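You operate a simulated robot arm through the tools that you are given. There is no shell and no other tool.

You run a simulated two-armed robot. Do the job below in one go: nothing can be reset, and whatever is moved stays where it is left.

## Task
Measure the grey leg and crate it with the spacer it needs.
Fine: slider down till a word shows, then up; SHORT takes the 20 mm spacer, LONG the 12 mm; small blue crate.

It is judged by the outcome, as a careful person would: the job done as asked, and still so three seconds after it is handed in. It fails if anything else is knocked over, pushed out of place, dropped, spilled or broken.

## Robot
Two 7-joint arms with two-finger parallel grippers on one trunk, on a base that drives. Base frame: it is fixed to the floor where the robot stands at the start and does not move with it; the origin is under the middle of the robot, x ahead of it, y to its left, z up. Readings come in mm, degrees, newtons and seconds.
The left shoulder is at the start at [124, 171, 1162], the right one opposite. With the tool pointing down near the work surface each hand reaches from about 420 to 900 mm from the robot's upright axis, wherever it stands, measured 20 degrees to its own side. Places, roughly: base of the height gauge [-800, 1600, 1000]; black leg sample, grey leg sample [-1000, 2000, 1000]; floor of the small blue crate [-1100, 1900, 800]; green plug gauge [-500, 1500, 1000]; height slider [-800, 1600, 1200]; length gauge [-700, 1500, 1000]; red plug gauge [-750, 1750, 1000]; small blue crate [-1000, 2000, 750]. Payload 4.4 kg a hand.
The tool frame of a hand sits at the grasp point between the pads (the TCP): z along the fingers, y along the line on which they close. The tips reach 23 mm beyond it. Largest opening 94 mm; finger width 38, thickness 10; the body of the gripper, 54 by 96 mm, starts 39 mm behind the TCP.
Orientation is told as [roll, pitch, yaw] about the base's x, y, z axes, in that order, counted from this pose: with the fingers straight down and closing along the base's y, the tool's x points along the base's -x, its y along +y and its z along -z.

## Interface
- The arms move only by the tool jog_arm. It takes "left_series", "right_series" or both (then of equal length, played together; a hand with none holds still); each is a list of rows, each a list of 7 numbers: the turn, a rotation vector about the base's x, y, z in units of 120 degrees (1.0 is 120 degrees), then the shift along the base's x, y, z in units of 250 mm (1.0 is 250 mm), then the opening, from 0 (shut) to 1 (fully open). In form: [[ax, ay, az, tx, ty, tz, jaw], ...]. A call has 1 to 20 rows; each row is the pose to reach, as a shift and turn from the pose commanded when the call began. A call with a number of a shift or a turn outside -1 to 1 is refused whole. A row lasts 0.2 s, in which the tool goes at most 50 mm and 8.6 degrees; a call with a longer step from one row to the next is refused whole, and so is a gripper value outside its range. Where a pose cannot be reached the arm comes as near as it can. A force on the tool above 60 N (or 10 N above the force at the start of the call, whichever is more), or a blocked arm, ends the call early, and 0.2 s more pass. Each finger travels about 72 mm/s and halts on what it meets, pressing with about 36 N; the grip force reading is that of the motor and also rises with nothing between the fingers. The clock runs only during rows and for 0.2 s after the last one: add rows that repeat a pose to give the fingers time. It gives the time, the measured TCP pose, the force on the tool (base axes), the opening and the grip force at its end, in the units of the frame above (readings bear some noise), with the torque about the TCP (base axes, N m) and any sound that the robot's microphone picked up.
- Cameras (640 x 400 px; columns grow to the right, rows downward): "scene" is now at [240.6, 6.4, 1301.7]; the picture's right is [0.09, -1.00, 0.00], its down [-0.59, -0.05, -0.80] and it looks along [0.80, 0.07, -0.60] (base axes); focal length 249 px, centre (320, 200). "left" rides on the left gripper at [86, -16, -75] in its tool frame; the picture's right is [0.18, 0.98, 0.00], its down [-0.58, 0.11, -0.81] and it looks along [-0.79, 0.15, 0.59] (tool axes); focal length 243 px, centre (320, 200). "right" rides on the right gripper at [86, 16, -74] in its tool frame; the picture's right is [-0.18, 0.98, 0.00], its down [-0.58, -0.11, -0.81] and it looks along [-0.79, -0.15, 0.59] (tool axes); focal length 243 px, centre (320, 200). There is no depth. A picture from a camera that has moved, and an enlarged one, comes with that camera's place and axes in the base frame and with its lens.
- camera(camera): a new picture of that camera. No time passes.
- slide_trunk(by): slides the trunk up (or, below 0, down) by that many mm; the arms and the scene camera ride with it, the base frame stays. It gives what a move gives, with no picture.
- drive_base(legs): drives the robot by 1 to 6 legs, each [ahead, left, turn to the left] in mm, mm and degrees, along the robot's own axes; the way and the turn of a leg run together, so that a leg with both is an arc; at most 1500 mm and 180 degrees a leg. The arms and the cameras ride along, it lands a little off, and it stops where it bumps. It gives what a move gives.
- pan_tilt(pan, tilt): turns the head with the scene camera to pan (to the left, within 80 degrees either way) and tilt (down, from -29 to 69), counted from straight ahead of the robot. It gives what a move gives.
- inspect(camera, box): a new picture of the part [left, top, right, bottom] of that camera's present view, enlarged. No time passes.
- sign_off(): hands the job in; it is judged then, once.

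Nothing tells you exact positions but the pictures and the camera data. Unless the task says otherwise, let go and move clear before handing in.

The tools are called as name(argument=value, ...) on one line, values as JSON. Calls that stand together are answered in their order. jog_arm: Moves the arms, as the interface text tells. Its arguments: {"type":"object","properties":{"left_series":{"type":"array","items":{"type":"array","items":{"type":"number"}}},"right_series":{"type":"array","items":{"type":"array","items":{"type":"number"}}}},"required":[]} The other tools are called the same way: slide_trunk (by) slides the trunk up or down; drive_base (legs) drives the base; pan_tilt (pan, tilt) turns the head that bears the scene camera; camera (camera) takes a picture; inspect (camera, box) takes an enlarged picture of a part of a camera's view; sign_off () hands the job in.

At the start:

```text
time_s: 0.0
left_tcp_pos: [453.7, 209.6, 1119.2]
left_orientation: [0.1, 0.0, -0.1]
left_force: [-0.1, -0.5, -0.7]
left_wrist_torque: [-0.01, -0.02, 0.02]
left_opening: 94.2
left_grasp_force: 0.0
right_tcp_pos: [483.3, -216.6, 1049.4]
right_orientation: [0.0, 0.0, 0.1]
right_force: [-0.5, 0.4, 1.2]
right_wrist_torque: [-0.02, -0.05, 0.01]
right_opening: 93.9
right_grasp_force: 0.1
trunk travel left (down, up): [-175.0, 213.0]
robot x, y, heading: [1.5, 1.4, 0.0]
head pan, tilt: [5.3, 36.7]
```

scene: 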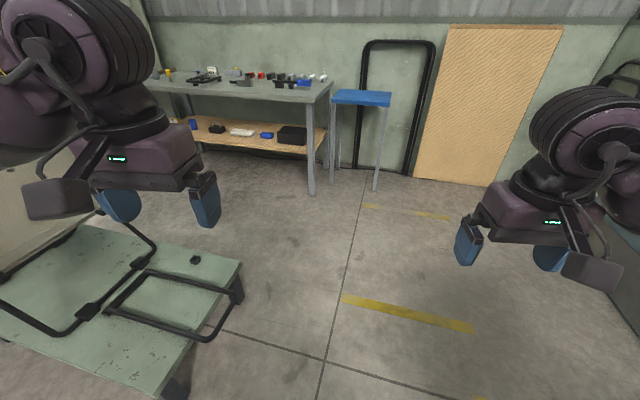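
right: 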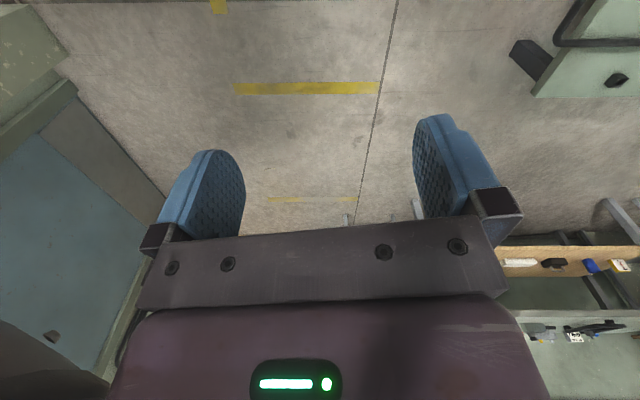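
left: 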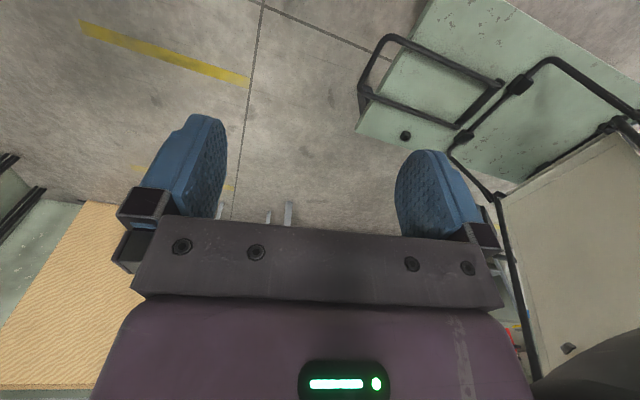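

The scene view shows a bench ahead and a cart at left; the listed places (gauge, legs, crate) lie behind and to the left, around [-800, 1700]. I'll pan the head to look that way first.

pan_tilt(pan=80, tilt=25)

camera(camera="scene")

```text
time_s: 1.5
left_tcp_pos: [453.3, 211.5, 1118.2]
left_orientation: [0.0, 0.0, 0.0]
left_force: [-0.2, 0.8, 0.0]
left_wrist_torque: [-0.01, 0.0, 0.01]
left_opening: 94.2
left_grasp_force: 0.0
right_tcp_pos: [483.2, -218.2, 1050.1]
right_orientation: [-0.1, 0.0, 0.1]
right_force: [0.2, 0.3, -0.1]
right_wrist_torque: [0.04, -0.01, 0.0]
right_opening: 94.0
right_grasp_force: 0.1
trunk travel left (down, up): [-175.0, 213.0]
robot x, y, heading: [0.4, 1.4, -0.3]
head pan, tilt: [80.0, 25.0]
```

```text
taken
camera scene: at [169.9, 89.1, 1320.0], right [0.98, -0.17, 0.0], down [-0.07, -0.42, -0.91], along [0.16, 0.89, -0.42], focal length 249 px, centre (320, 200)
```

scene: 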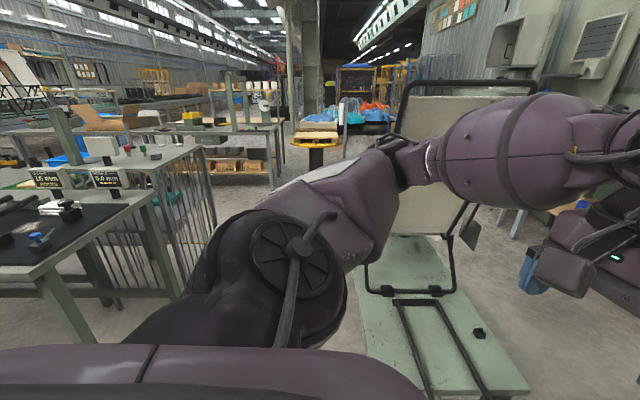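

The workbench with gauge displays is on the left side of this view (negative x, positive y). I'll turn in place to the left so that I face it and look again.

drive_base(legs=[[0, 0, 90]])

pan_tilt(pan=30, tilt=25)

camera(camera="scene")

```text
time_s: 5.7
left_tcp_pos: [-219.1, 450.0, 1118.8]
left_orientation: [0.0, -0.1, 91.0]
left_force: [-0.6, -0.7, -0.3]
left_wrist_torque: [0.01, -0.02, -0.03]
left_opening: 93.8
left_grasp_force: 0.2
right_tcp_pos: [208.3, 487.0, 1051.4]
right_orientation: [-0.1, 0.0, 90.9]
right_force: [-1.0, -0.6, -0.3]
right_wrist_torque: [-0.01, -0.01, -0.03]
right_opening: 94.2
right_grasp_force: 0.1
trunk travel left (down, up): [-175.0, 213.0]
robot x, y, heading: [0.7, -0.7, 90.8]
head pan, tilt: [80.0, 25.0]
```

```text
time_s: 6.9
left_tcp_pos: [-218.3, 449.9, 1119.4]
left_orientation: [0.0, 0.0, 90.9]
left_force: [-0.1, 1.0, -0.7]
left_wrist_torque: [0.0, 0.02, -0.02]
left_opening: 94.0
left_grasp_force: 0.0
right_tcp_pos: [208.9, 486.9, 1050.2]
right_orientation: [0.1, 0.1, 90.8]
right_force: [0.1, -0.8, 0.1]
right_wrist_torque: [0.0, -0.02, -0.01]
right_opening: 93.9
right_grasp_force: 0.1
trunk travel left (down, up): [-175.0, 213.0]
robot x, y, heading: [-2.3, 2.1, 90.7]
head pan, tilt: [30.0, 25.0]
```

```text
taken
camera scene: at [-48.9, 230.1, 1320.0], right [0.86, 0.51, 0.0], down [0.22, -0.36, -0.91], along [-0.47, 0.78, -0.42], focal length 249 px, centre (320, 200)
```

scene: 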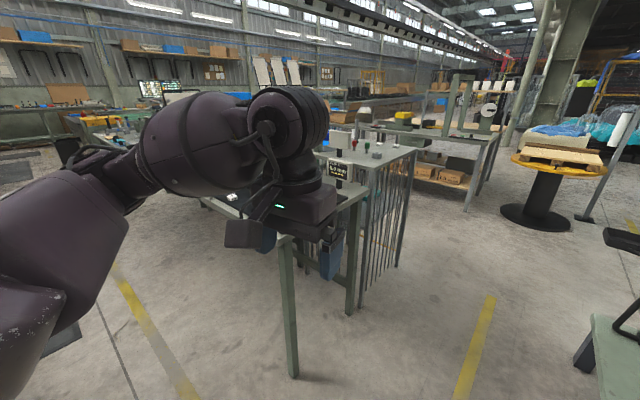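

There is a bench nearby at about x -570, y 810 and beyond, but my left arm blocks the view. I'll turn further left so that the head can look between the arms.

drive_base(legs=[[0, 0, 35]])

pan_tilt(pan=0, tilt=25)

camera(camera="scene")

```text
time_s: 9.0
left_tcp_pos: [-435.2, 246.5, 1119.7]
left_orientation: [0.0, 0.0, 125.5]
left_force: [0.5, -0.2, -1.1]
left_wrist_torque: [-0.02, 0.02, 0.03]
left_opening: 94.0
left_grasp_force: 0.1
right_tcp_pos: [-105.1, 519.3, 1050.7]
right_orientation: [-0.1, -0.1, 125.4]
right_force: [-0.8, 0.7, -0.9]
right_wrist_torque: [0.0, -0.06, 0.0]
right_opening: 94.0
right_grasp_force: 0.0
trunk travel left (down, up): [-175.0, 213.0]
robot x, y, heading: [-0.7, -2.6, 125.6]
head pan, tilt: [30.0, 25.0]
```

```text
time_s: 9.9
left_tcp_pos: [-435.5, 247.5, 1118.9]
left_orientation: [0.0, 0.0, 125.6]
left_force: [-0.1, -0.1, -0.2]
left_wrist_torque: [0.02, -0.01, 0.06]
left_opening: 94.1
left_grasp_force: 0.1
right_tcp_pos: [-103.6, 519.3, 1050.2]
right_orientation: [0.1, 0.0, 125.5]
right_force: [-0.2, -0.3, 0.5]
right_wrist_torque: [-0.02, 0.0, 0.02]
right_opening: 94.0
right_grasp_force: 0.1
trunk travel left (down, up): [-175.0, 213.0]
robot x, y, heading: [0.5, 0.3, 125.4]
head pan, tilt: [0.0, 25.0]
```

```text
taken
camera scene: at [-141.1, 197.8, 1320.0], right [0.81, 0.58, 0.0], down [0.25, -0.34, -0.91], along [-0.53, 0.74, -0.42], focal length 249 px, centre (320, 200)
```

scene: 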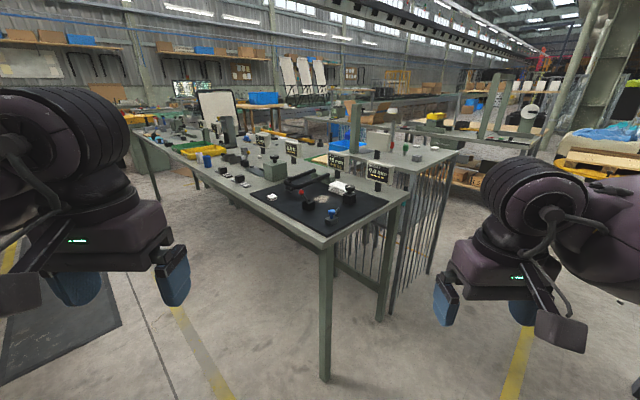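

The near bench carries a black mat with gauges and many small items; a gauge column with signs and a blue crate are visible beyond. I'll enlarge parts of the view.

inspect(camera="scene", box=[220, 90, 420, 250])

inspect(camera="scene", box=[120, 80, 300, 200])

inspect(camera="scene", box=[320, 60, 560, 200])

```text
2.50 times, centred on (320, 170) of scene
camera zoom: at [-141.1, 197.8, 1320.0], right [0.81, 0.58, 0.0], down [0.25, -0.34, -0.91], along [-0.53, 0.74, -0.42], focal length 621 px, centre (320, 275)
```

zoom: 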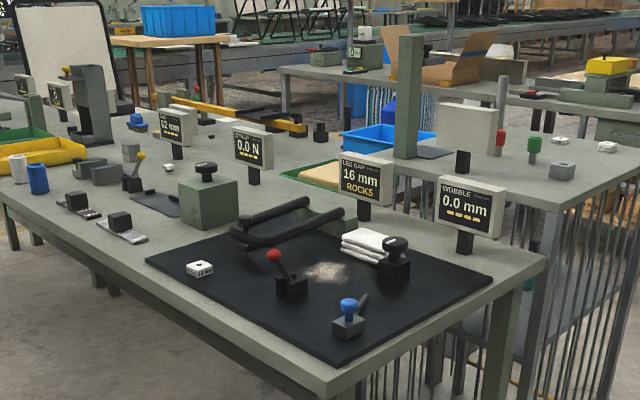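

```text
3.33 times, centred on (210, 140) of scene
camera zoom: at [-141.1, 197.8, 1320.0], right [0.81, 0.58, 0.0], down [0.25, -0.34, -0.91], along [-0.53, 0.74, -0.42], focal length 828 px, centre (687, 400)
```

zoom: 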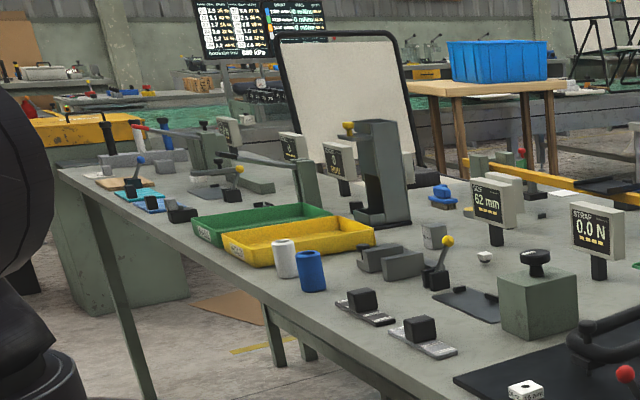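

```text
2.67 times, centred on (440, 130) of scene
camera zoom: at [-141.1, 197.8, 1320.0], right [0.81, 0.58, 0.0], down [0.25, -0.34, -0.91], along [-0.53, 0.74, -0.42], focal length 663 px, centre (0, 387)
```

zoom: 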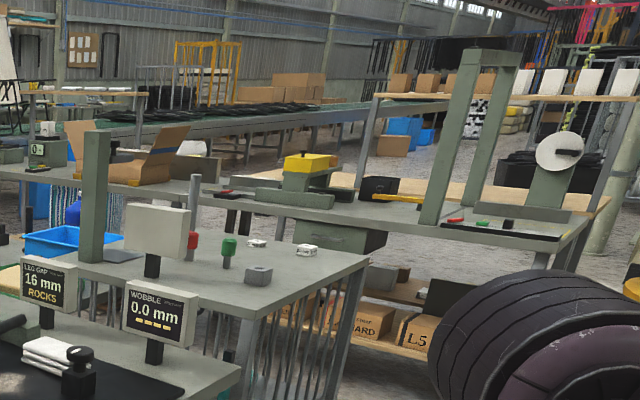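

The caged bench behind has the height gauge column, plug gauges, spacers, with its display facing away from me, and a blue crate behind it. The aisle on its far side seems to be where to work, so I'll drive round by its right end, keeping clear of the cart.

drive_base(legs=[[0, 0, -35.4], [0, -170, 0], [1300, 0, 0]])

camera(camera="scene")

pan_tilt(pan=70, tilt=20)

camera(camera="scene")

```text
time_s: 16.6
left_tcp_pos: [-46.4, 963.3, 1118.7]
left_orientation: [0.0, 0.2, 90.1]
left_force: [-0.3, -0.2, -0.2]
left_wrist_torque: [-0.02, 0.01, 0.0]
left_opening: 94.2
left_grasp_force: 0.1
right_tcp_pos: [383.6, 994.1, 1049.8]
right_orientation: [-0.1, -0.1, 90.2]
right_force: [0.2, 0.1, -0.2]
right_wrist_torque: [-0.02, 0.0, 0.04]
right_opening: 94.3
right_grasp_force: 0.1
trunk travel left (down, up): [-175.0, 213.0]
robot x, y, heading: [166.6, 505.9, 90.1]
head pan, tilt: [0.0, 25.0]
stopped in leg 3: the robot was blocked; the commanded pose is now the measured one
```

```text
taken
camera scene: at [167.7, 754.8, 1319.2], right [1.0, 0.0, 0.0], down [0.0, -0.42, -0.91], along [0.0, 0.91, -0.42], focal length 249 px, centre (320, 200)
```

scene: 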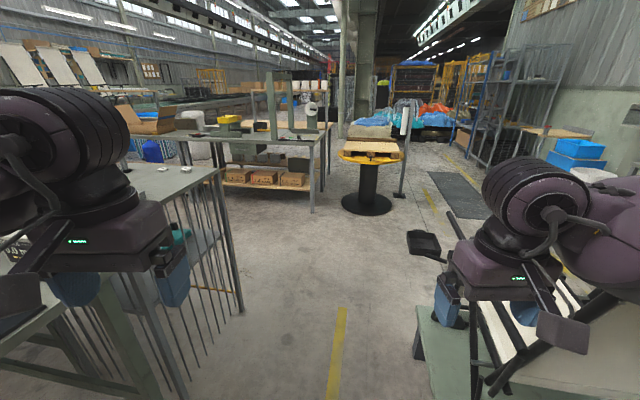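

```text
time_s: 18.0
left_tcp_pos: [-46.3, 961.6, 1118.0]
left_orientation: [-0.1, -0.2, 90.2]
left_force: [0.5, -0.5, 0.2]
left_wrist_torque: [0.0, -0.01, 0.05]
left_opening: 94.1
left_grasp_force: 0.0
right_tcp_pos: [383.7, 993.5, 1050.8]
right_orientation: [-0.2, -0.1, 90.2]
right_force: [0.0, 0.2, 0.2]
right_wrist_torque: [0.02, 0.0, -0.01]
right_opening: 93.9
right_grasp_force: 0.1
trunk travel left (down, up): [-175.0, 213.0]
robot x, y, heading: [163.4, 508.5, 90.2]
head pan, tilt: [70.0, 20.0]
```

```text
taken
camera scene: at [80.1, 691.7, 1328.1], right [0.34, 0.94, 0.0], down [0.32, -0.12, -0.94], along [-0.88, 0.32, -0.34], focal length 249 px, centre (320, 200)
```

scene: 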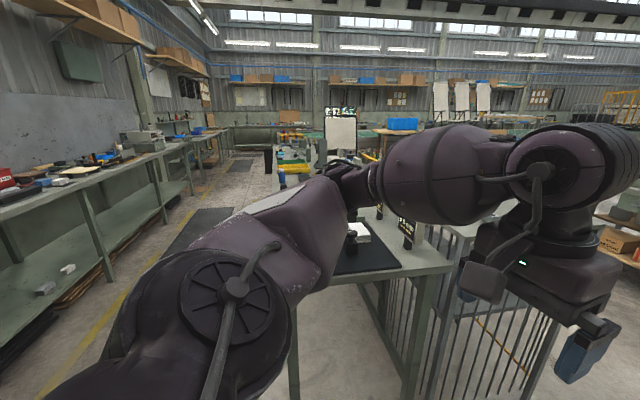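

The drive stopped early at about (165, 506), likely against the cart's panel or deck at my right. I'll look right and down before choosing how to get past.

pan_tilt(pan=-55, tilt=45)

camera(camera="scene")

camera(camera="right")

camera(camera="left")

```text
time_s: 20.0
left_tcp_pos: [-46.6, 960.9, 1118.4]
left_orientation: [0.0, 0.0, 90.3]
left_force: [-0.5, 0.0, -0.1]
left_wrist_torque: [0.01, 0.0, -0.01]
left_opening: 93.8
left_grasp_force: 0.1
right_tcp_pos: [383.8, 992.5, 1051.4]
right_orientation: [-0.1, -0.1, 90.2]
right_force: [0.1, 0.2, -0.2]
right_wrist_torque: [-0.02, -0.03, 0.01]
right_opening: 94.1
right_grasp_force: 0.1
trunk travel left (down, up): [-175.0, 213.0]
robot x, y, heading: [168.3, 508.8, 90.1]
head pan, tilt: [-55.0, 45.0]
```

```text
taken
camera scene: at [234.1, 707.0, 1289.4], right [0.58, -0.82, 0.0], down [-0.58, -0.41, -0.71], along [0.58, 0.41, -0.71], focal length 249 px, centre (320, 200)
```

scene: 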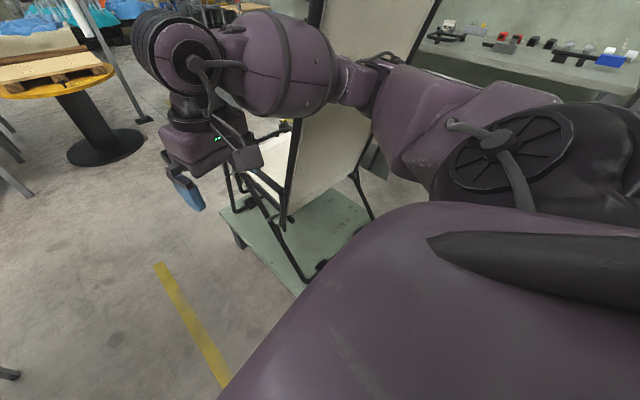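

```text
taken
camera right: at [366.2, 905.5, 1125.4], right [-0.98, 0.18, 0.0], down [0.1, 0.58, 0.81], along [0.15, 0.79, -0.59], focal length 243 px, centre (320, 200)
```

right: 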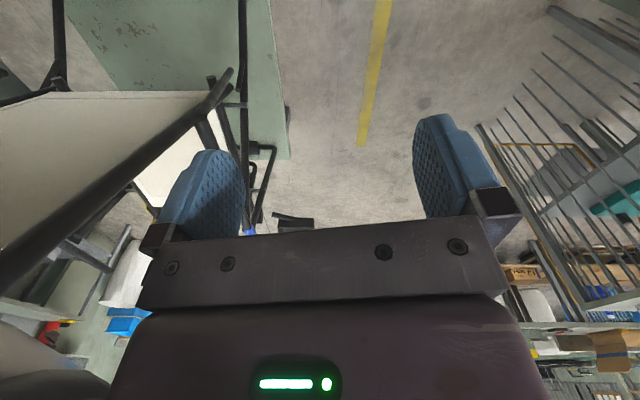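

```text
taken
camera left: at [-29.3, 875.4, 1194.9], right [-0.98, -0.19, 0.0], down [-0.11, 0.58, 0.81], along [-0.15, 0.79, -0.59], focal length 243 px, centre (320, 200)
```

left: 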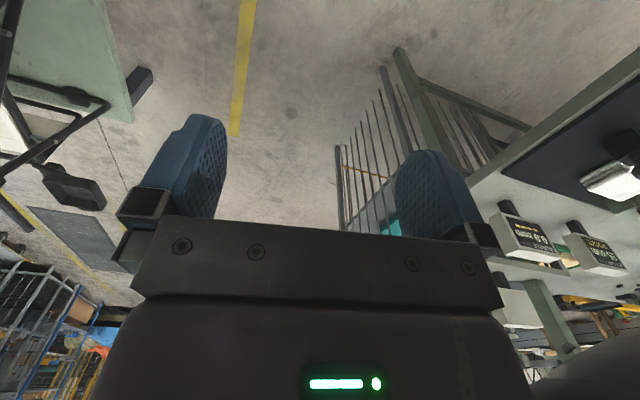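

The right upper arm is up against the cart's standing panel. I'll back off, shift left, raise the trunk so that the left arm clears the bench items, then carry on ahead.

drive_base(legs=[[-150, 0, 0], [0, 215, 0]])

slide_trunk(by=150)

pan_tilt(pan=0, tilt=35)

camera(camera="scene")

```text
time_s: 23.5
left_tcp_pos: [-262.9, 814.2, 1118.8]
left_orientation: [-0.1, 0.0, 90.1]
left_force: [0.7, 0.2, -0.3]
left_wrist_torque: [0.02, 0.0, -0.01]
left_opening: 93.8
left_grasp_force: 0.0
right_tcp_pos: [168.4, 843.0, 1051.2]
right_orientation: [-0.3, -0.1, 90.0]
right_force: [-0.7, 0.3, 0.8]
right_wrist_torque: [-0.02, -0.03, 0.02]
right_opening: 93.9
right_grasp_force: 0.0
trunk travel left (down, up): [-175.0, 213.0]
robot x, y, heading: [-50.0, 358.7, 90.1]
head pan, tilt: [-55.0, 45.0]
```

```text
time_s: 25.3
left_tcp_pos: [-262.0, 814.5, 1269.0]
left_orientation: [-0.1, 0.0, 89.9]
left_force: [-0.6, 0.2, -0.1]
left_wrist_torque: [-0.01, 0.04, 0.06]
left_opening: 94.3
left_grasp_force: 0.0
right_tcp_pos: [167.8, 842.6, 1200.1]
right_orientation: [-0.2, -0.1, 90.0]
right_force: [-0.6, -0.2, -0.2]
right_wrist_torque: [0.01, -0.03, -0.01]
right_opening: 93.9
right_grasp_force: 0.0
trunk travel left (down, up): [-325.0, 63.0]
robot x, y, heading: [-53.4, 364.1, 90.1]
head pan, tilt: [-55.0, 45.0]
```

```text
time_s: 26.5
left_tcp_pos: [-262.1, 814.9, 1269.6]
left_orientation: [0.0, 0.0, 90.1]
left_force: [-0.1, 0.4, 1.2]
left_wrist_torque: [0.02, -0.01, 0.01]
left_opening: 94.1
left_grasp_force: 0.0
right_tcp_pos: [168.9, 842.6, 1200.8]
right_orientation: [-0.2, -0.1, 90.1]
right_force: [-0.7, -0.1, 0.3]
right_wrist_torque: [0.0, -0.05, 0.02]
right_opening: 94.0
right_grasp_force: 0.1
trunk travel left (down, up): [-325.0, 63.0]
robot x, y, heading: [-50.7, 359.9, 90.0]
head pan, tilt: [0.0, 35.0]
```

```text
taken
camera scene: at [-48.9, 506.0, 1464.5], right [1.0, 0.0, 0.0], down [0.0, -0.57, -0.82], along [0.0, 0.82, -0.57], focal length 249 px, centre (320, 200)
```

scene: 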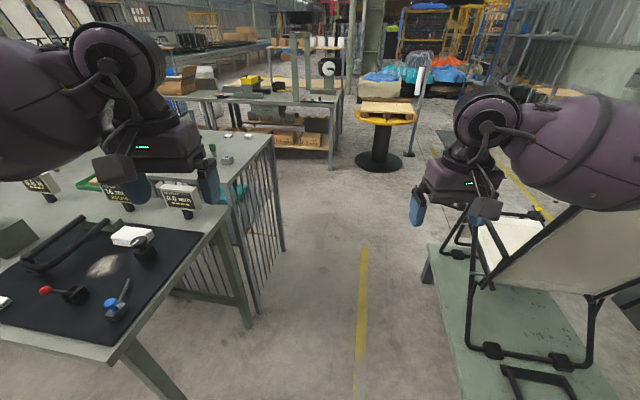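

The passage ahead is free between the caged bench (x about -330) and the cart (x about 600). I'll drive on, drifting right to keep mid-passage.

drive_base(legs=[[750, 0, 0], [600, -190, 0], [400, 0, 0]])

camera(camera="scene")

```text
time_s: 35.8
left_tcp_pos: [-83.7, 2557.2, 1269.3]
left_orientation: [0.0, 0.1, 90.0]
left_force: [0.0, 0.3, 0.1]
left_wrist_torque: [-0.01, -0.02, -0.01]
left_opening: 93.9
left_grasp_force: 0.0
right_tcp_pos: [346.5, 2586.5, 1200.1]
right_orientation: [-0.2, -0.1, 90.0]
right_force: [0.7, 0.0, -0.1]
right_wrist_torque: [-0.01, 0.01, -0.01]
right_opening: 94.0
right_grasp_force: 0.0
trunk travel left (down, up): [-325.0, 63.0]
robot x, y, heading: [127.3, 2101.8, 89.8]
head pan, tilt: [0.0, 35.0]
```

```text
taken
camera scene: at [129.0, 2249.6, 1464.5], right [1.0, 0.0, 0.0], down [0.0, -0.57, -0.82], along [0.0, 0.82, -0.57], focal length 249 px, centre (320, 200)
```

scene: 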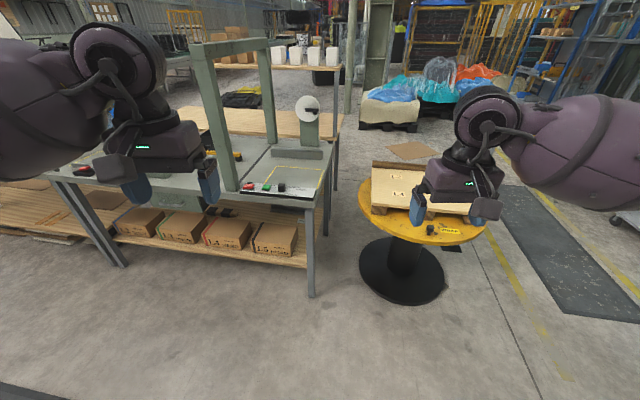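

I'm past the bench end, in the aisle at about (127, 2102). I'll turn left to face along -x and look at the operator side of the gauge bench.

drive_base(legs=[[0, 250, 0], [0, 0, 90]])

pan_tilt(pan=10, tilt=25)

camera(camera="scene")

```text
time_s: 38.1
left_tcp_pos: [-286.8, 2556.6, 1269.4]
left_orientation: [0.1, 0.0, 90.2]
left_force: [0.3, -0.3, -0.2]
left_wrist_torque: [-0.02, 0.02, 0.02]
left_opening: 93.8
left_grasp_force: 0.0
right_tcp_pos: [142.1, 2588.3, 1200.9]
right_orientation: [-0.1, 0.0, 90.3]
right_force: [-0.4, -0.3, 0.2]
right_wrist_torque: [-0.02, 0.01, 0.0]
right_opening: 93.9
right_grasp_force: 0.1
trunk travel left (down, up): [-325.0, 63.0]
robot x, y, heading: [-74.4, 2104.0, 90.3]
head pan, tilt: [0.0, 35.0]
stopped in leg 1: the robot was blocked; the commanded pose is now the measured one
```

```text
time_s: 38.8
left_tcp_pos: [-287.6, 2557.2, 1269.9]
left_orientation: [0.0, 0.0, 90.3]
left_force: [-0.5, -0.5, 0.1]
left_wrist_torque: [0.02, -0.02, -0.06]
left_opening: 93.8
left_grasp_force: 0.1
right_tcp_pos: [142.4, 2587.0, 1201.4]
right_orientation: [-0.1, -0.1, 90.3]
right_force: [-0.3, 0.3, 0.1]
right_wrist_torque: [0.02, 0.0, 0.0]
right_opening: 94.0
right_grasp_force: 0.1
trunk travel left (down, up): [-325.0, 63.0]
robot x, y, heading: [-70.0, 2104.7, 90.1]
head pan, tilt: [10.0, 25.0]
```

```text
taken
camera scene: at [-89.4, 2252.6, 1480.2], right [0.98, 0.18, 0.0], down [0.08, -0.42, -0.91], along [-0.16, 0.89, -0.42], focal length 249 px, centre (320, 200)
```

scene: 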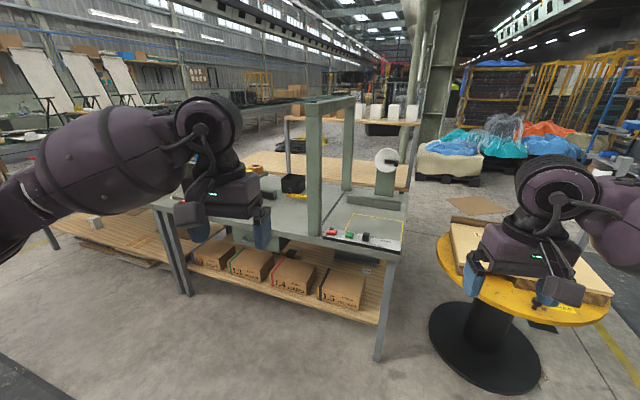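

The base touched the bench end. I'll move away slightly, go farther into the aisle, then turn left.

drive_base(legs=[[0, -100, 0], [350, 0, 0], [0, 0, 90]])

pan_tilt(pan=15, tilt=30)

camera(camera="scene")

```text
time_s: 46.1
left_tcp_pos: [-426.9, 2242.6, 1269.4]
left_orientation: [-0.1, 0.0, -179.4]
left_force: [-0.1, -0.3, -0.7]
left_wrist_torque: [0.01, -0.01, -0.01]
left_opening: 94.1
left_grasp_force: 0.1
right_tcp_pos: [-459.2, 2672.2, 1200.5]
right_orientation: [0.0, -0.2, -179.4]
right_force: [0.0, 0.3, -0.8]
right_wrist_torque: [0.0, 0.0, 0.0]
right_opening: 94.1
right_grasp_force: 0.1
trunk travel left (down, up): [-325.0, 63.0]
robot x, y, heading: [21.8, 2458.4, -179.4]
head pan, tilt: [10.0, 25.0]
```

```text
time_s: 46.8
left_tcp_pos: [-427.1, 2243.1, 1269.3]
left_orientation: [0.2, 0.0, -179.4]
left_force: [-0.3, 0.4, 0.4]
left_wrist_torque: [0.01, -0.02, -0.02]
left_opening: 94.3
left_grasp_force: 0.1
right_tcp_pos: [-461.5, 2672.7, 1200.8]
right_orientation: [-0.1, -0.1, -179.4]
right_force: [0.4, 0.1, 0.4]
right_wrist_torque: [0.01, 0.0, 0.01]
right_opening: 94.0
right_grasp_force: 0.1
trunk travel left (down, up): [-325.0, 63.0]
robot x, y, heading: [29.9, 2457.2, -179.7]
head pan, tilt: [15.0, 30.0]
```

```text
taken
camera scene: at [-120.5, 2432.7, 1472.4], right [-0.27, 0.96, 0.0], down [0.48, 0.13, -0.87], along [-0.83, -0.23, -0.5], focal length 249 px, centre (320, 200)
```

scene: 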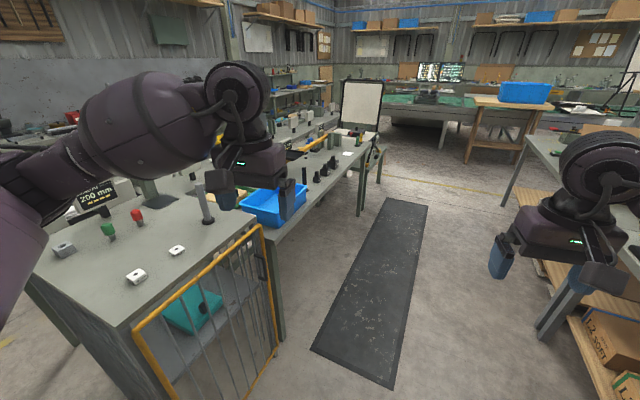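

Now I see the caged bench with a display reading "200 mm", plug gauges, white blocks (spacers probably), a standing rod, and a blue crate on the lower bench beside. I'll enlarge these.

inspect(camera="scene", box=[40, 140, 320, 320])

inspect(camera="scene", box=[220, 90, 400, 240])

```text
2.22 times, centred on (180, 230) of scene
camera zoom: at [-120.5, 2432.7, 1472.4], right [-0.27, 0.96, 0.0], down [0.48, 0.13, -0.87], along [-0.83, -0.23, -0.5], focal length 552 px, centre (631, 133)
```

zoom: 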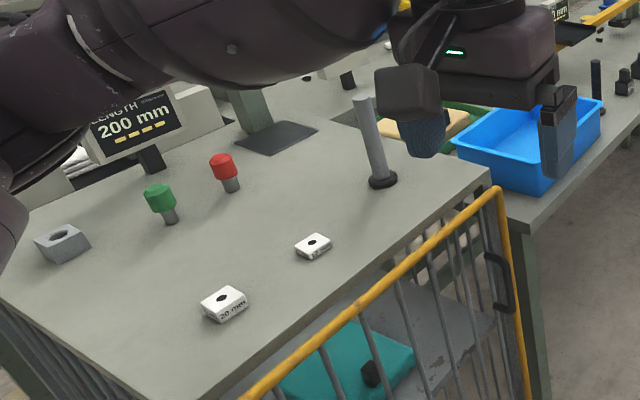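

```text
2.67 times, centred on (310, 165) of scene
camera zoom: at [-120.5, 2432.7, 1472.4], right [-0.27, 0.96, 0.0], down [0.48, 0.13, -0.87], along [-0.83, -0.23, -0.5], focal length 663 px, centre (347, 293)
```

zoom: 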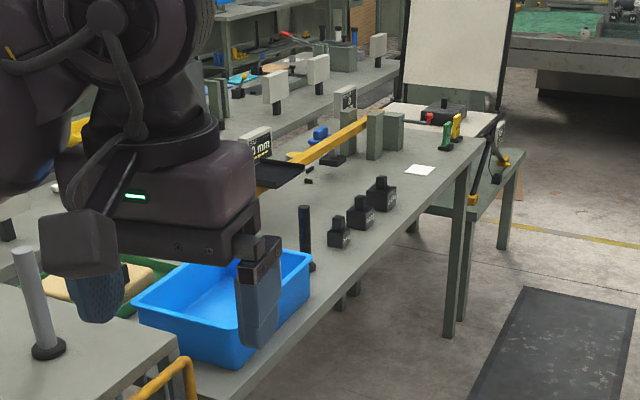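

I have the grey rod at about (-726, 1836), spacers at (-444, 1832) and (-558, 1857), gauge plate at (-791, 1561) and the crate at (-1140, 1900), taking the bench top at about z 950. I'll drive along the aisle and turn to face the bench, staying back from it first.

drive_base(legs=[[730, 0, 0], [0, 0, 78]])

pan_tilt(pan=0, tilt=40)

camera(camera="scene")

```text
time_s: 54.1
left_tcp_pos: [-586.3, 1966.5, 1269.4]
left_orientation: [0.1, 0.0, -101.5]
left_force: [0.0, 0.9, 0.2]
left_wrist_torque: [0.0, 0.01, 0.01]
left_opening: 93.9
left_grasp_force: 0.1
right_tcp_pos: [-1013.4, 2025.0, 1200.8]
right_orientation: [-0.1, -0.1, -101.6]
right_force: [-0.7, 0.6, -0.2]
right_wrist_torque: [-0.04, 0.03, -0.01]
right_opening: 94.0
right_grasp_force: 0.1
trunk travel left (down, up): [-325.0, 63.0]
robot x, y, heading: [-697.7, 2452.0, -101.5]
head pan, tilt: [15.0, 30.0]
```

```text
time_s: 54.9
left_tcp_pos: [-586.5, 1966.1, 1268.9]
left_orientation: [0.1, 0.0, -101.5]
left_force: [0.3, -0.7, -0.2]
left_wrist_torque: [0.0, 0.0, 0.0]
left_opening: 93.9
left_grasp_force: 0.1
right_tcp_pos: [-1013.1, 2024.9, 1201.1]
right_orientation: [-0.1, -0.1, -101.5]
right_force: [0.0, -0.3, -0.2]
right_wrist_torque: [-0.01, 0.02, -0.01]
right_opening: 94.1
right_grasp_force: 0.0
trunk travel left (down, up): [-325.0, 63.0]
robot x, y, heading: [-701.1, 2453.3, -101.5]
head pan, tilt: [0.0, 40.0]
```

```text
taken
camera scene: at [-730.2, 2310.7, 1457.0], right [-0.98, 0.2, 0.0], down [0.13, 0.63, -0.77], along [-0.15, -0.75, -0.64], focal length 249 px, centre (320, 200)
```

scene: 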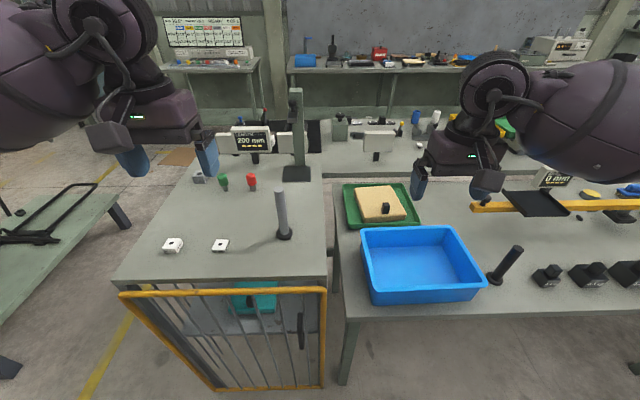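

inspect(camera="scene", box=[180, 70, 340, 180])

inspect(camera="scene", box=[140, 170, 340, 300])

inspect(camera="scene", box=[320, 160, 540, 320])

```text
3.64 times, centred on (260, 125) of scene
camera zoom: at [-730.2, 2310.7, 1457.0], right [-0.98, 0.2, 0.0], down [0.13, 0.63, -0.77], along [-0.15, -0.75, -0.64], focal length 904 px, centre (538, 473)
```

zoom: 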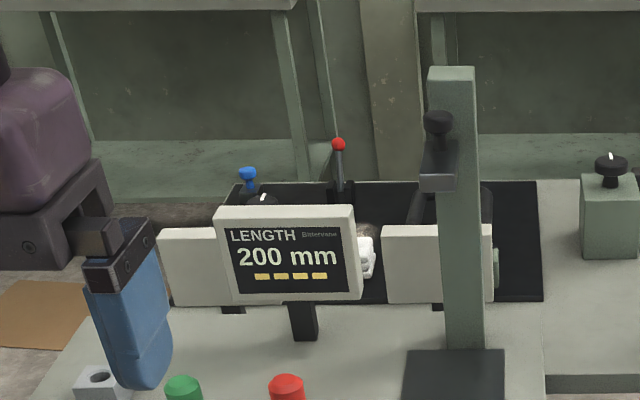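

```text
3.08 times, centred on (240, 235) of scene
camera zoom: at [-730.2, 2310.7, 1457.0], right [-0.98, 0.2, 0.0], down [0.13, 0.63, -0.77], along [-0.15, -0.75, -0.64], focal length 765 px, centre (566, 92)
```

zoom: 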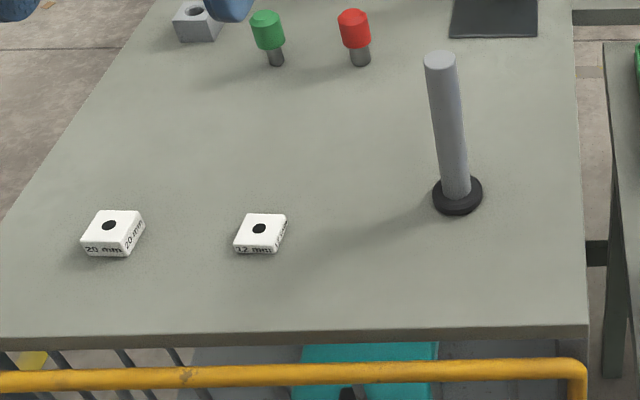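

```text
2.50 times, centred on (430, 240) of scene
camera zoom: at [-730.2, 2310.7, 1457.0], right [-0.98, 0.2, 0.0], down [0.13, 0.63, -0.77], along [-0.15, -0.75, -0.64], focal length 621 px, centre (45, 100)
```

zoom: 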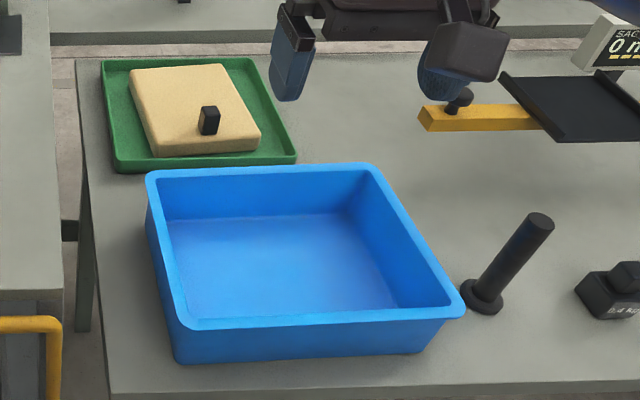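

Clear view: the grey leg with black foot stands at about (-727, 1839) with its top near z 1105; the gauge plate is centred near (-797, 1557) with the knobbed slider above it; 20 mm and 12 mm spacers lie on the left; the blue crate is at the right on the lower bench. I'll move closer to the bench a bit and lower the trunk.

drive_base(legs=[[110, 0, 0]])

pan_tilt(pan=0, tilt=60)

camera(camera="scene")

camera(camera="right")

camera(camera="left")

```text
time_s: 56.0
left_tcp_pos: [-607.3, 1860.0, 1268.2]
left_orientation: [0.1, 0.0, -101.6]
left_force: [-0.5, 0.0, 0.1]
left_wrist_torque: [0.01, 0.01, 0.0]
left_opening: 94.0
left_grasp_force: 0.0
right_tcp_pos: [-1033.4, 1918.3, 1200.2]
right_orientation: [-0.1, 0.0, -101.6]
right_force: [0.6, -0.5, -0.5]
right_wrist_torque: [0.02, -0.02, 0.01]
right_opening: 94.2
right_grasp_force: 0.0
trunk travel left (down, up): [-325.0, 63.0]
robot x, y, heading: [-724.6, 2348.8, -101.9]
head pan, tilt: [0.0, 40.0]
```

```text
time_s: 56.9
left_tcp_pos: [-607.5, 1861.1, 1270.5]
left_orientation: [0.2, -0.1, -101.6]
left_force: [0.1, 0.2, -0.1]
left_wrist_torque: [-0.03, 0.0, 0.01]
left_opening: 93.9
left_grasp_force: 0.1
right_tcp_pos: [-1034.4, 1919.1, 1201.9]
right_orientation: [-0.2, -0.3, -101.5]
right_force: [0.2, -1.0, 0.4]
right_wrist_torque: [-0.01, 0.03, -0.01]
right_opening: 94.1
right_grasp_force: 0.0
trunk travel left (down, up): [-325.0, 63.0]
robot x, y, heading: [-724.2, 2350.4, -101.6]
head pan, tilt: [0.0, 60.0]
```

```text
taken
camera scene: at [-748.1, 2223.1, 1430.3], right [-0.98, 0.2, 0.0], down [0.17, 0.85, -0.5], along [-0.1, -0.49, -0.87], focal length 249 px, centre (320, 200)
```

scene: 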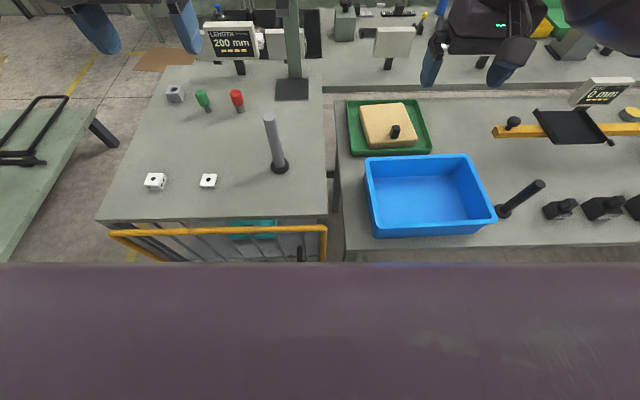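

```text
taken
camera right: at [-1002.5, 2000.8, 1275.5], right [0.93, -0.38, 0.0], down [-0.22, -0.55, 0.81], along [-0.31, -0.75, -0.59], focal length 243 px, centre (320, 200)
```

right: 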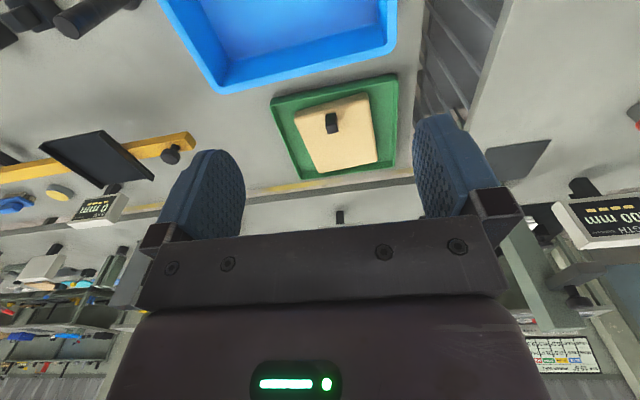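

```text
taken
camera left: at [-606.1, 1949.9, 1345.1], right [1.0, -0.02, 0.0], down [-0.01, -0.59, 0.81], along [-0.01, -0.81, -0.59], focal length 243 px, centre (320, 200)
```

left: 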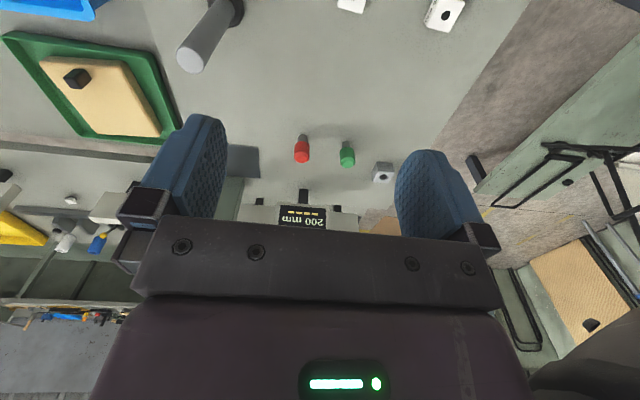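

The overhead view shows everything well. I'll enlarge the leg/gauge region for accurate triangulation.

inspect(camera="scene", box=[220, 60, 340, 190])

inspect(camera="scene", box=[250, 0, 330, 110])

inspect(camera="left", box=[160, 0, 480, 240])

```text
3.08 times, centred on (280, 125) of scene
camera zoom: at [-748.1, 2223.1, 1430.3], right [-0.98, 0.2, 0.0], down [0.17, 0.85, -0.5], along [-0.1, -0.49, -0.87], focal length 765 px, centre (443, 431)
```

zoom: 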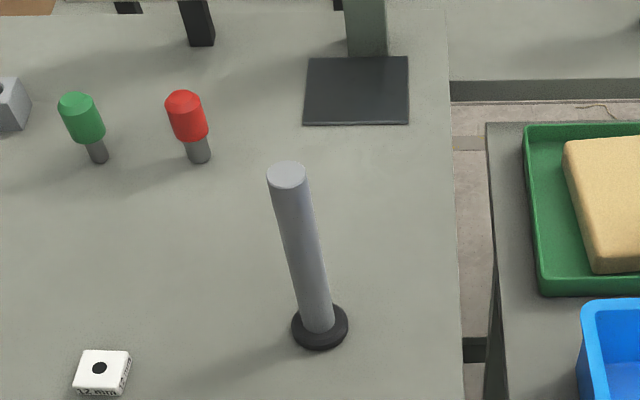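

```text
3.64 times, centred on (290, 55) of scene
camera zoom: at [-748.1, 2223.1, 1430.3], right [-0.98, 0.2, 0.0], down [0.17, 0.85, -0.5], along [-0.1, -0.49, -0.87], focal length 904 px, centre (429, 727)
```

zoom: 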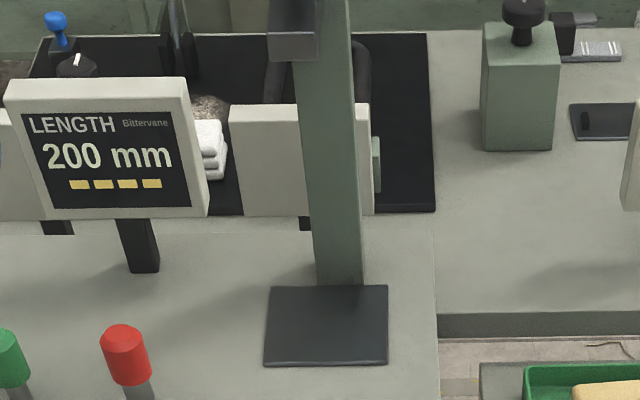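

```text
1.67 times, centred on (320, 120) of left
camera zoom: at [-606.1, 1949.9, 1345.1], right [1.0, -0.02, 0.0], down [-0.01, -0.59, 0.81], along [-0.01, -0.81, -0.59], focal length 404 px, centre (320, 333)
```

zoom: 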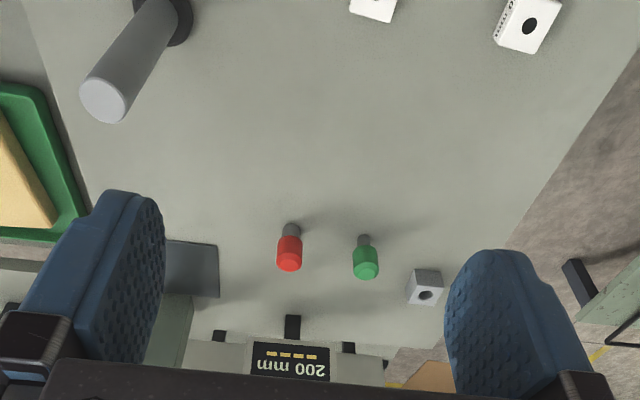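

The leg stands at (-727, 1840), top about z 1102; the plate is 100 mm square, centred at (-799, 1561), and the slider's underside is about z 1155 with a knob near (-799, 1550, 1198). For a near-horizontal grasp with the right hand I want more room, so I'll back up 100 mm and then yaw the right hand.

drive_base(legs=[[-100, 0, 0]])

pan_tilt(pan=0, tilt=45)

jog_arm(right_series=[[0, 0, 0.046, 0, 0, 0, 1], [0, 0, 0.092, 0, 0, 0, 1], [0, 0, 0.1375, 0, 0, 0, 1]], left_series=[[0, 0, 0, 0.1, 0, 0, 1], [0, 0, 0, 0.2, 0, 0, 1], [0, 0, 0, 0.32, 0, 0, 1]])

```text
time_s: 58.0
left_tcp_pos: [-588.3, 1957.4, 1269.4]
left_orientation: [0.2, -0.1, -101.7]
left_force: [0.0, 0.6, -0.2]
left_wrist_torque: [-0.03, 0.0, -0.05]
left_opening: 93.9
left_grasp_force: 0.0
right_tcp_pos: [-1015.6, 2017.0, 1201.3]
right_orientation: [-0.2, -0.1, -101.6]
right_force: [-0.2, 0.8, 0.3]
right_wrist_torque: [-0.03, -0.03, -0.02]
right_opening: 94.0
right_grasp_force: 0.1
trunk travel left (down, up): [-325.0, 63.0]
robot x, y, heading: [-704.3, 2442.5, -101.7]
head pan, tilt: [0.0, 60.0]
```

```text
time_s: 58.8
left_tcp_pos: [-589.0, 1957.0, 1269.1]
left_orientation: [0.1, -0.1, -101.7]
left_force: [-0.5, -0.1, -0.8]
left_wrist_torque: [0.02, 0.0, -0.01]
left_opening: 94.2
left_grasp_force: 0.1
right_tcp_pos: [-1015.2, 2015.5, 1201.6]
right_orientation: [-0.1, -0.1, -101.7]
right_force: [0.1, -1.0, -0.6]
right_wrist_torque: [0.02, 0.02, -0.02]
right_opening: 94.1
right_grasp_force: 0.1
trunk travel left (down, up): [-325.0, 63.0]
robot x, y, heading: [-703.4, 2443.7, -101.8]
head pan, tilt: [0.0, 45.0]
```

```text
time_s: 59.6
left_tcp_pos: [-506.6, 1958.9, 1268.7]
left_orientation: [0.0, -0.1, -101.7]
left_force: [0.4, 0.6, 0.1]
left_wrist_torque: [-0.02, 0.02, 0.0]
left_opening: 93.9
left_grasp_force: 0.0
right_tcp_pos: [-1014.2, 2017.1, 1202.7]
right_orientation: [-0.1, -0.2, -85.0]
right_force: [0.4, 0.5, -0.4]
right_wrist_torque: [-0.02, 0.05, -0.01]
right_opening: 94.1
right_grasp_force: 0.0
trunk travel left (down, up): [-325.0, 63.0]
robot x, y, heading: [-703.5, 2444.6, -101.7]
head pan, tilt: [0.0, 45.0]
```

Now I'll tilt the right hand's fingers forward by 70° while moving it partly toward the leg at height.

jog_arm(right_series=[[-0.0646, -0.0056, 0, 0.067, 0.01, 0, 1], [-0.1291, -0.0113, 0, 0.133, 0.02, 0, 1], [-0.1937, -0.0169, 0, 0.2, 0.03, 0, 1], [-0.2582, -0.0226, 0, 0.267, 0.04, 0, 1], [-0.3228, -0.0282, 0, 0.333, 0.05, 0, 1], [-0.3873, -0.0339, 0, 0.4, 0.06, 0, 1], [-0.4519, -0.0395, 0, 0.467, 0.07, 0, 1], [-0.5164, -0.0452, 0, 0.533, 0.08, 0, 1], [-0.581, -0.0508, 0, 0.6, 0.1, 0, 1], [-0.581, -0.0508, 0, 0.6, 0.1, 0, 1]])

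camera(camera="scene")

camera(camera="right")

```text
time_s: 61.8
left_tcp_pos: [-509.3, 1956.1, 1268.8]
left_orientation: [0.1, 0.0, -101.8]
left_force: [0.4, -0.4, 0.1]
left_wrist_torque: [-0.01, 0.05, -0.01]
left_opening: 93.9
left_grasp_force: 0.0
right_tcp_pos: [-870.5, 2011.1, 1202.1]
right_orientation: [-0.5, -61.0, -83.3]
right_force: [0.9, 0.4, 0.5]
right_wrist_torque: [0.0, -0.01, -0.02]
right_opening: 93.8
right_grasp_force: 0.0
right hand out of reach, approached as far as the arm can: row 6, 7, 8, 9, 10
trunk travel left (down, up): [-325.0, 63.0]
robot x, y, heading: [-705.3, 2443.7, -101.9]
head pan, tilt: [0.0, 45.0]
```

```text
taken
camera scene: at [-731.5, 2304.6, 1449.6], right [-0.98, 0.2, 0.0], down [0.14, 0.69, -0.71], along [-0.14, -0.69, -0.71], focal length 249 px, centre (320, 200)
```

scene: 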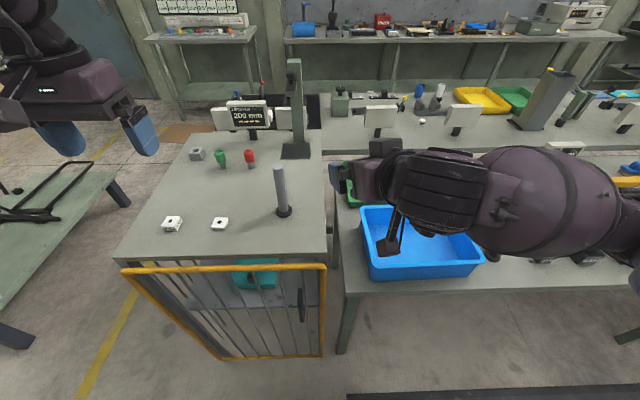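

```text
taken
camera right: at [-867.3, 2119.5, 1162.3], right [0.99, 0.02, 0.16], down [-0.15, 0.41, 0.9], along [-0.05, -0.91, 0.41], focal length 243 px, centre (320, 200)
```

right: 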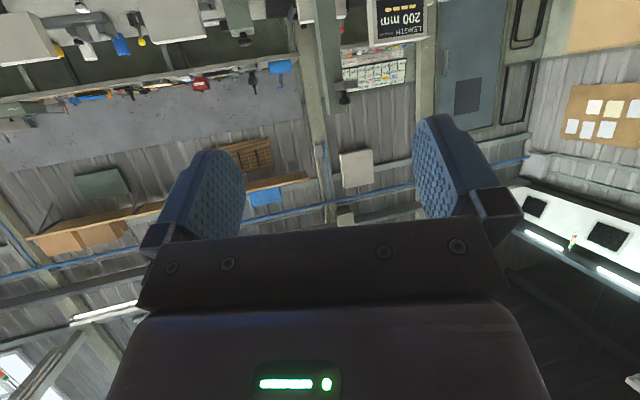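

The hand reached only 61° here because it was too close in. I'll move it out toward the pre-grasp point behind the leg, where the arm has more room.

jog_arm(right_series=[[0, 0, 0, 0.1, -0.08, 0, 1], [0, 0, 0, 0.2, -0.16, -0.06, 1], [0, 0, 0, 0.3, -0.24, -0.2, 1], [0, 0, 0, 0.4, -0.32, -0.36, 1], [0, 0, 0, 0.5, -0.38, -0.5, 1], [0, 0, 0, 0.5, -0.38, -0.5, 1]])

camera(camera="scene")

camera(camera="right")

```text
refused: row 4 steps farther than a row can; nothing moved
```

```text
taken
camera scene: at [-731.5, 2304.6, 1449.6], right [-0.98, 0.2, 0.0], down [0.14, 0.69, -0.71], along [-0.14, -0.69, -0.71], focal length 249 px, centre (320, 200)
```

scene: 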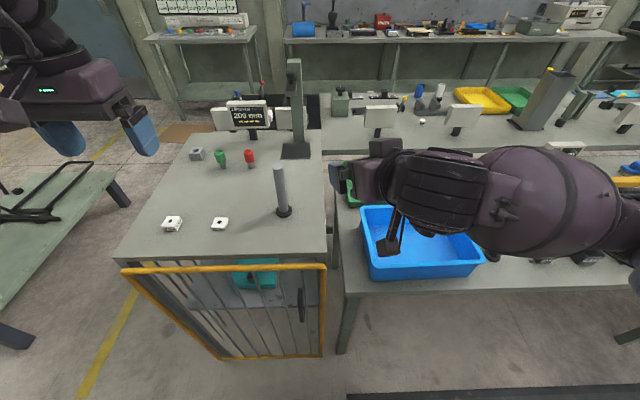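

```text
taken
camera right: at [-867.3, 2119.5, 1162.3], right [0.99, 0.02, 0.16], down [-0.15, 0.41, 0.9], along [-0.05, -0.91, 0.41], focal length 243 px, centre (320, 200)
```

right: 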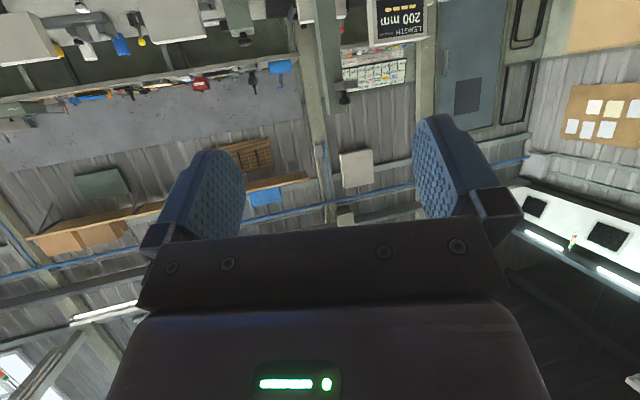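

The step was slightly too long; I'll repeat with smaller steps.

jog_arm(right_series=[[0, 0, 0, 0.1, -0.08, 0, 1], [0, 0, 0, 0.2, -0.16, -0.06, 1], [0, 0, 0, 0.29, -0.23, -0.18, 1], [0, 0, 0, 0.37, -0.29, -0.3, 1], [0, 0, 0, 0.44, -0.34, -0.42, 1], [0, 0, 0, 0.5, -0.38, -0.5, 1], [0, 0, 0, 0.5, -0.38, -0.5, 1]])

camera(camera="scene")

camera(camera="right")

```text
time_s: 63.4
left_tcp_pos: [-507.8, 1957.8, 1268.9]
left_orientation: [0.1, 0.0, -101.7]
left_force: [-0.3, -0.5, 1.4]
left_wrist_torque: [-0.02, 0.0, 0.01]
left_opening: 93.7
left_grasp_force: 0.0
right_tcp_pos: [-746.0, 1916.7, 1078.2]
right_orientation: [-0.6, -61.0, -83.3]
right_force: [0.1, -0.3, -0.5]
right_wrist_torque: [-0.01, -0.01, 0.0]
right_opening: 94.0
right_grasp_force: 0.0
trunk travel left (down, up): [-325.0, 63.0]
robot x, y, heading: [-702.4, 2447.0, -101.8]
head pan, tilt: [0.0, 45.0]
```

```text
taken
camera scene: at [-731.9, 2305.5, 1449.8], right [-0.98, 0.2, 0.0], down [0.14, 0.69, -0.71], along [-0.14, -0.69, -0.71], focal length 249 px, centre (320, 200)
```

scene: 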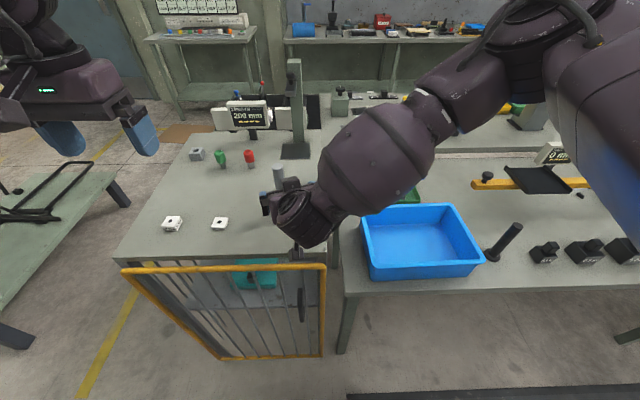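

```text
taken
camera right: at [-743.4, 2025.9, 1039.0], right [0.99, 0.02, 0.16], down [-0.15, 0.41, 0.9], along [-0.05, -0.91, 0.41], focal length 243 px, centre (320, 200)
```

right: 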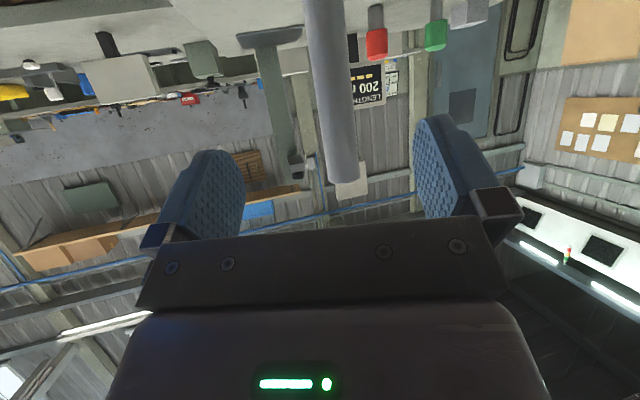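

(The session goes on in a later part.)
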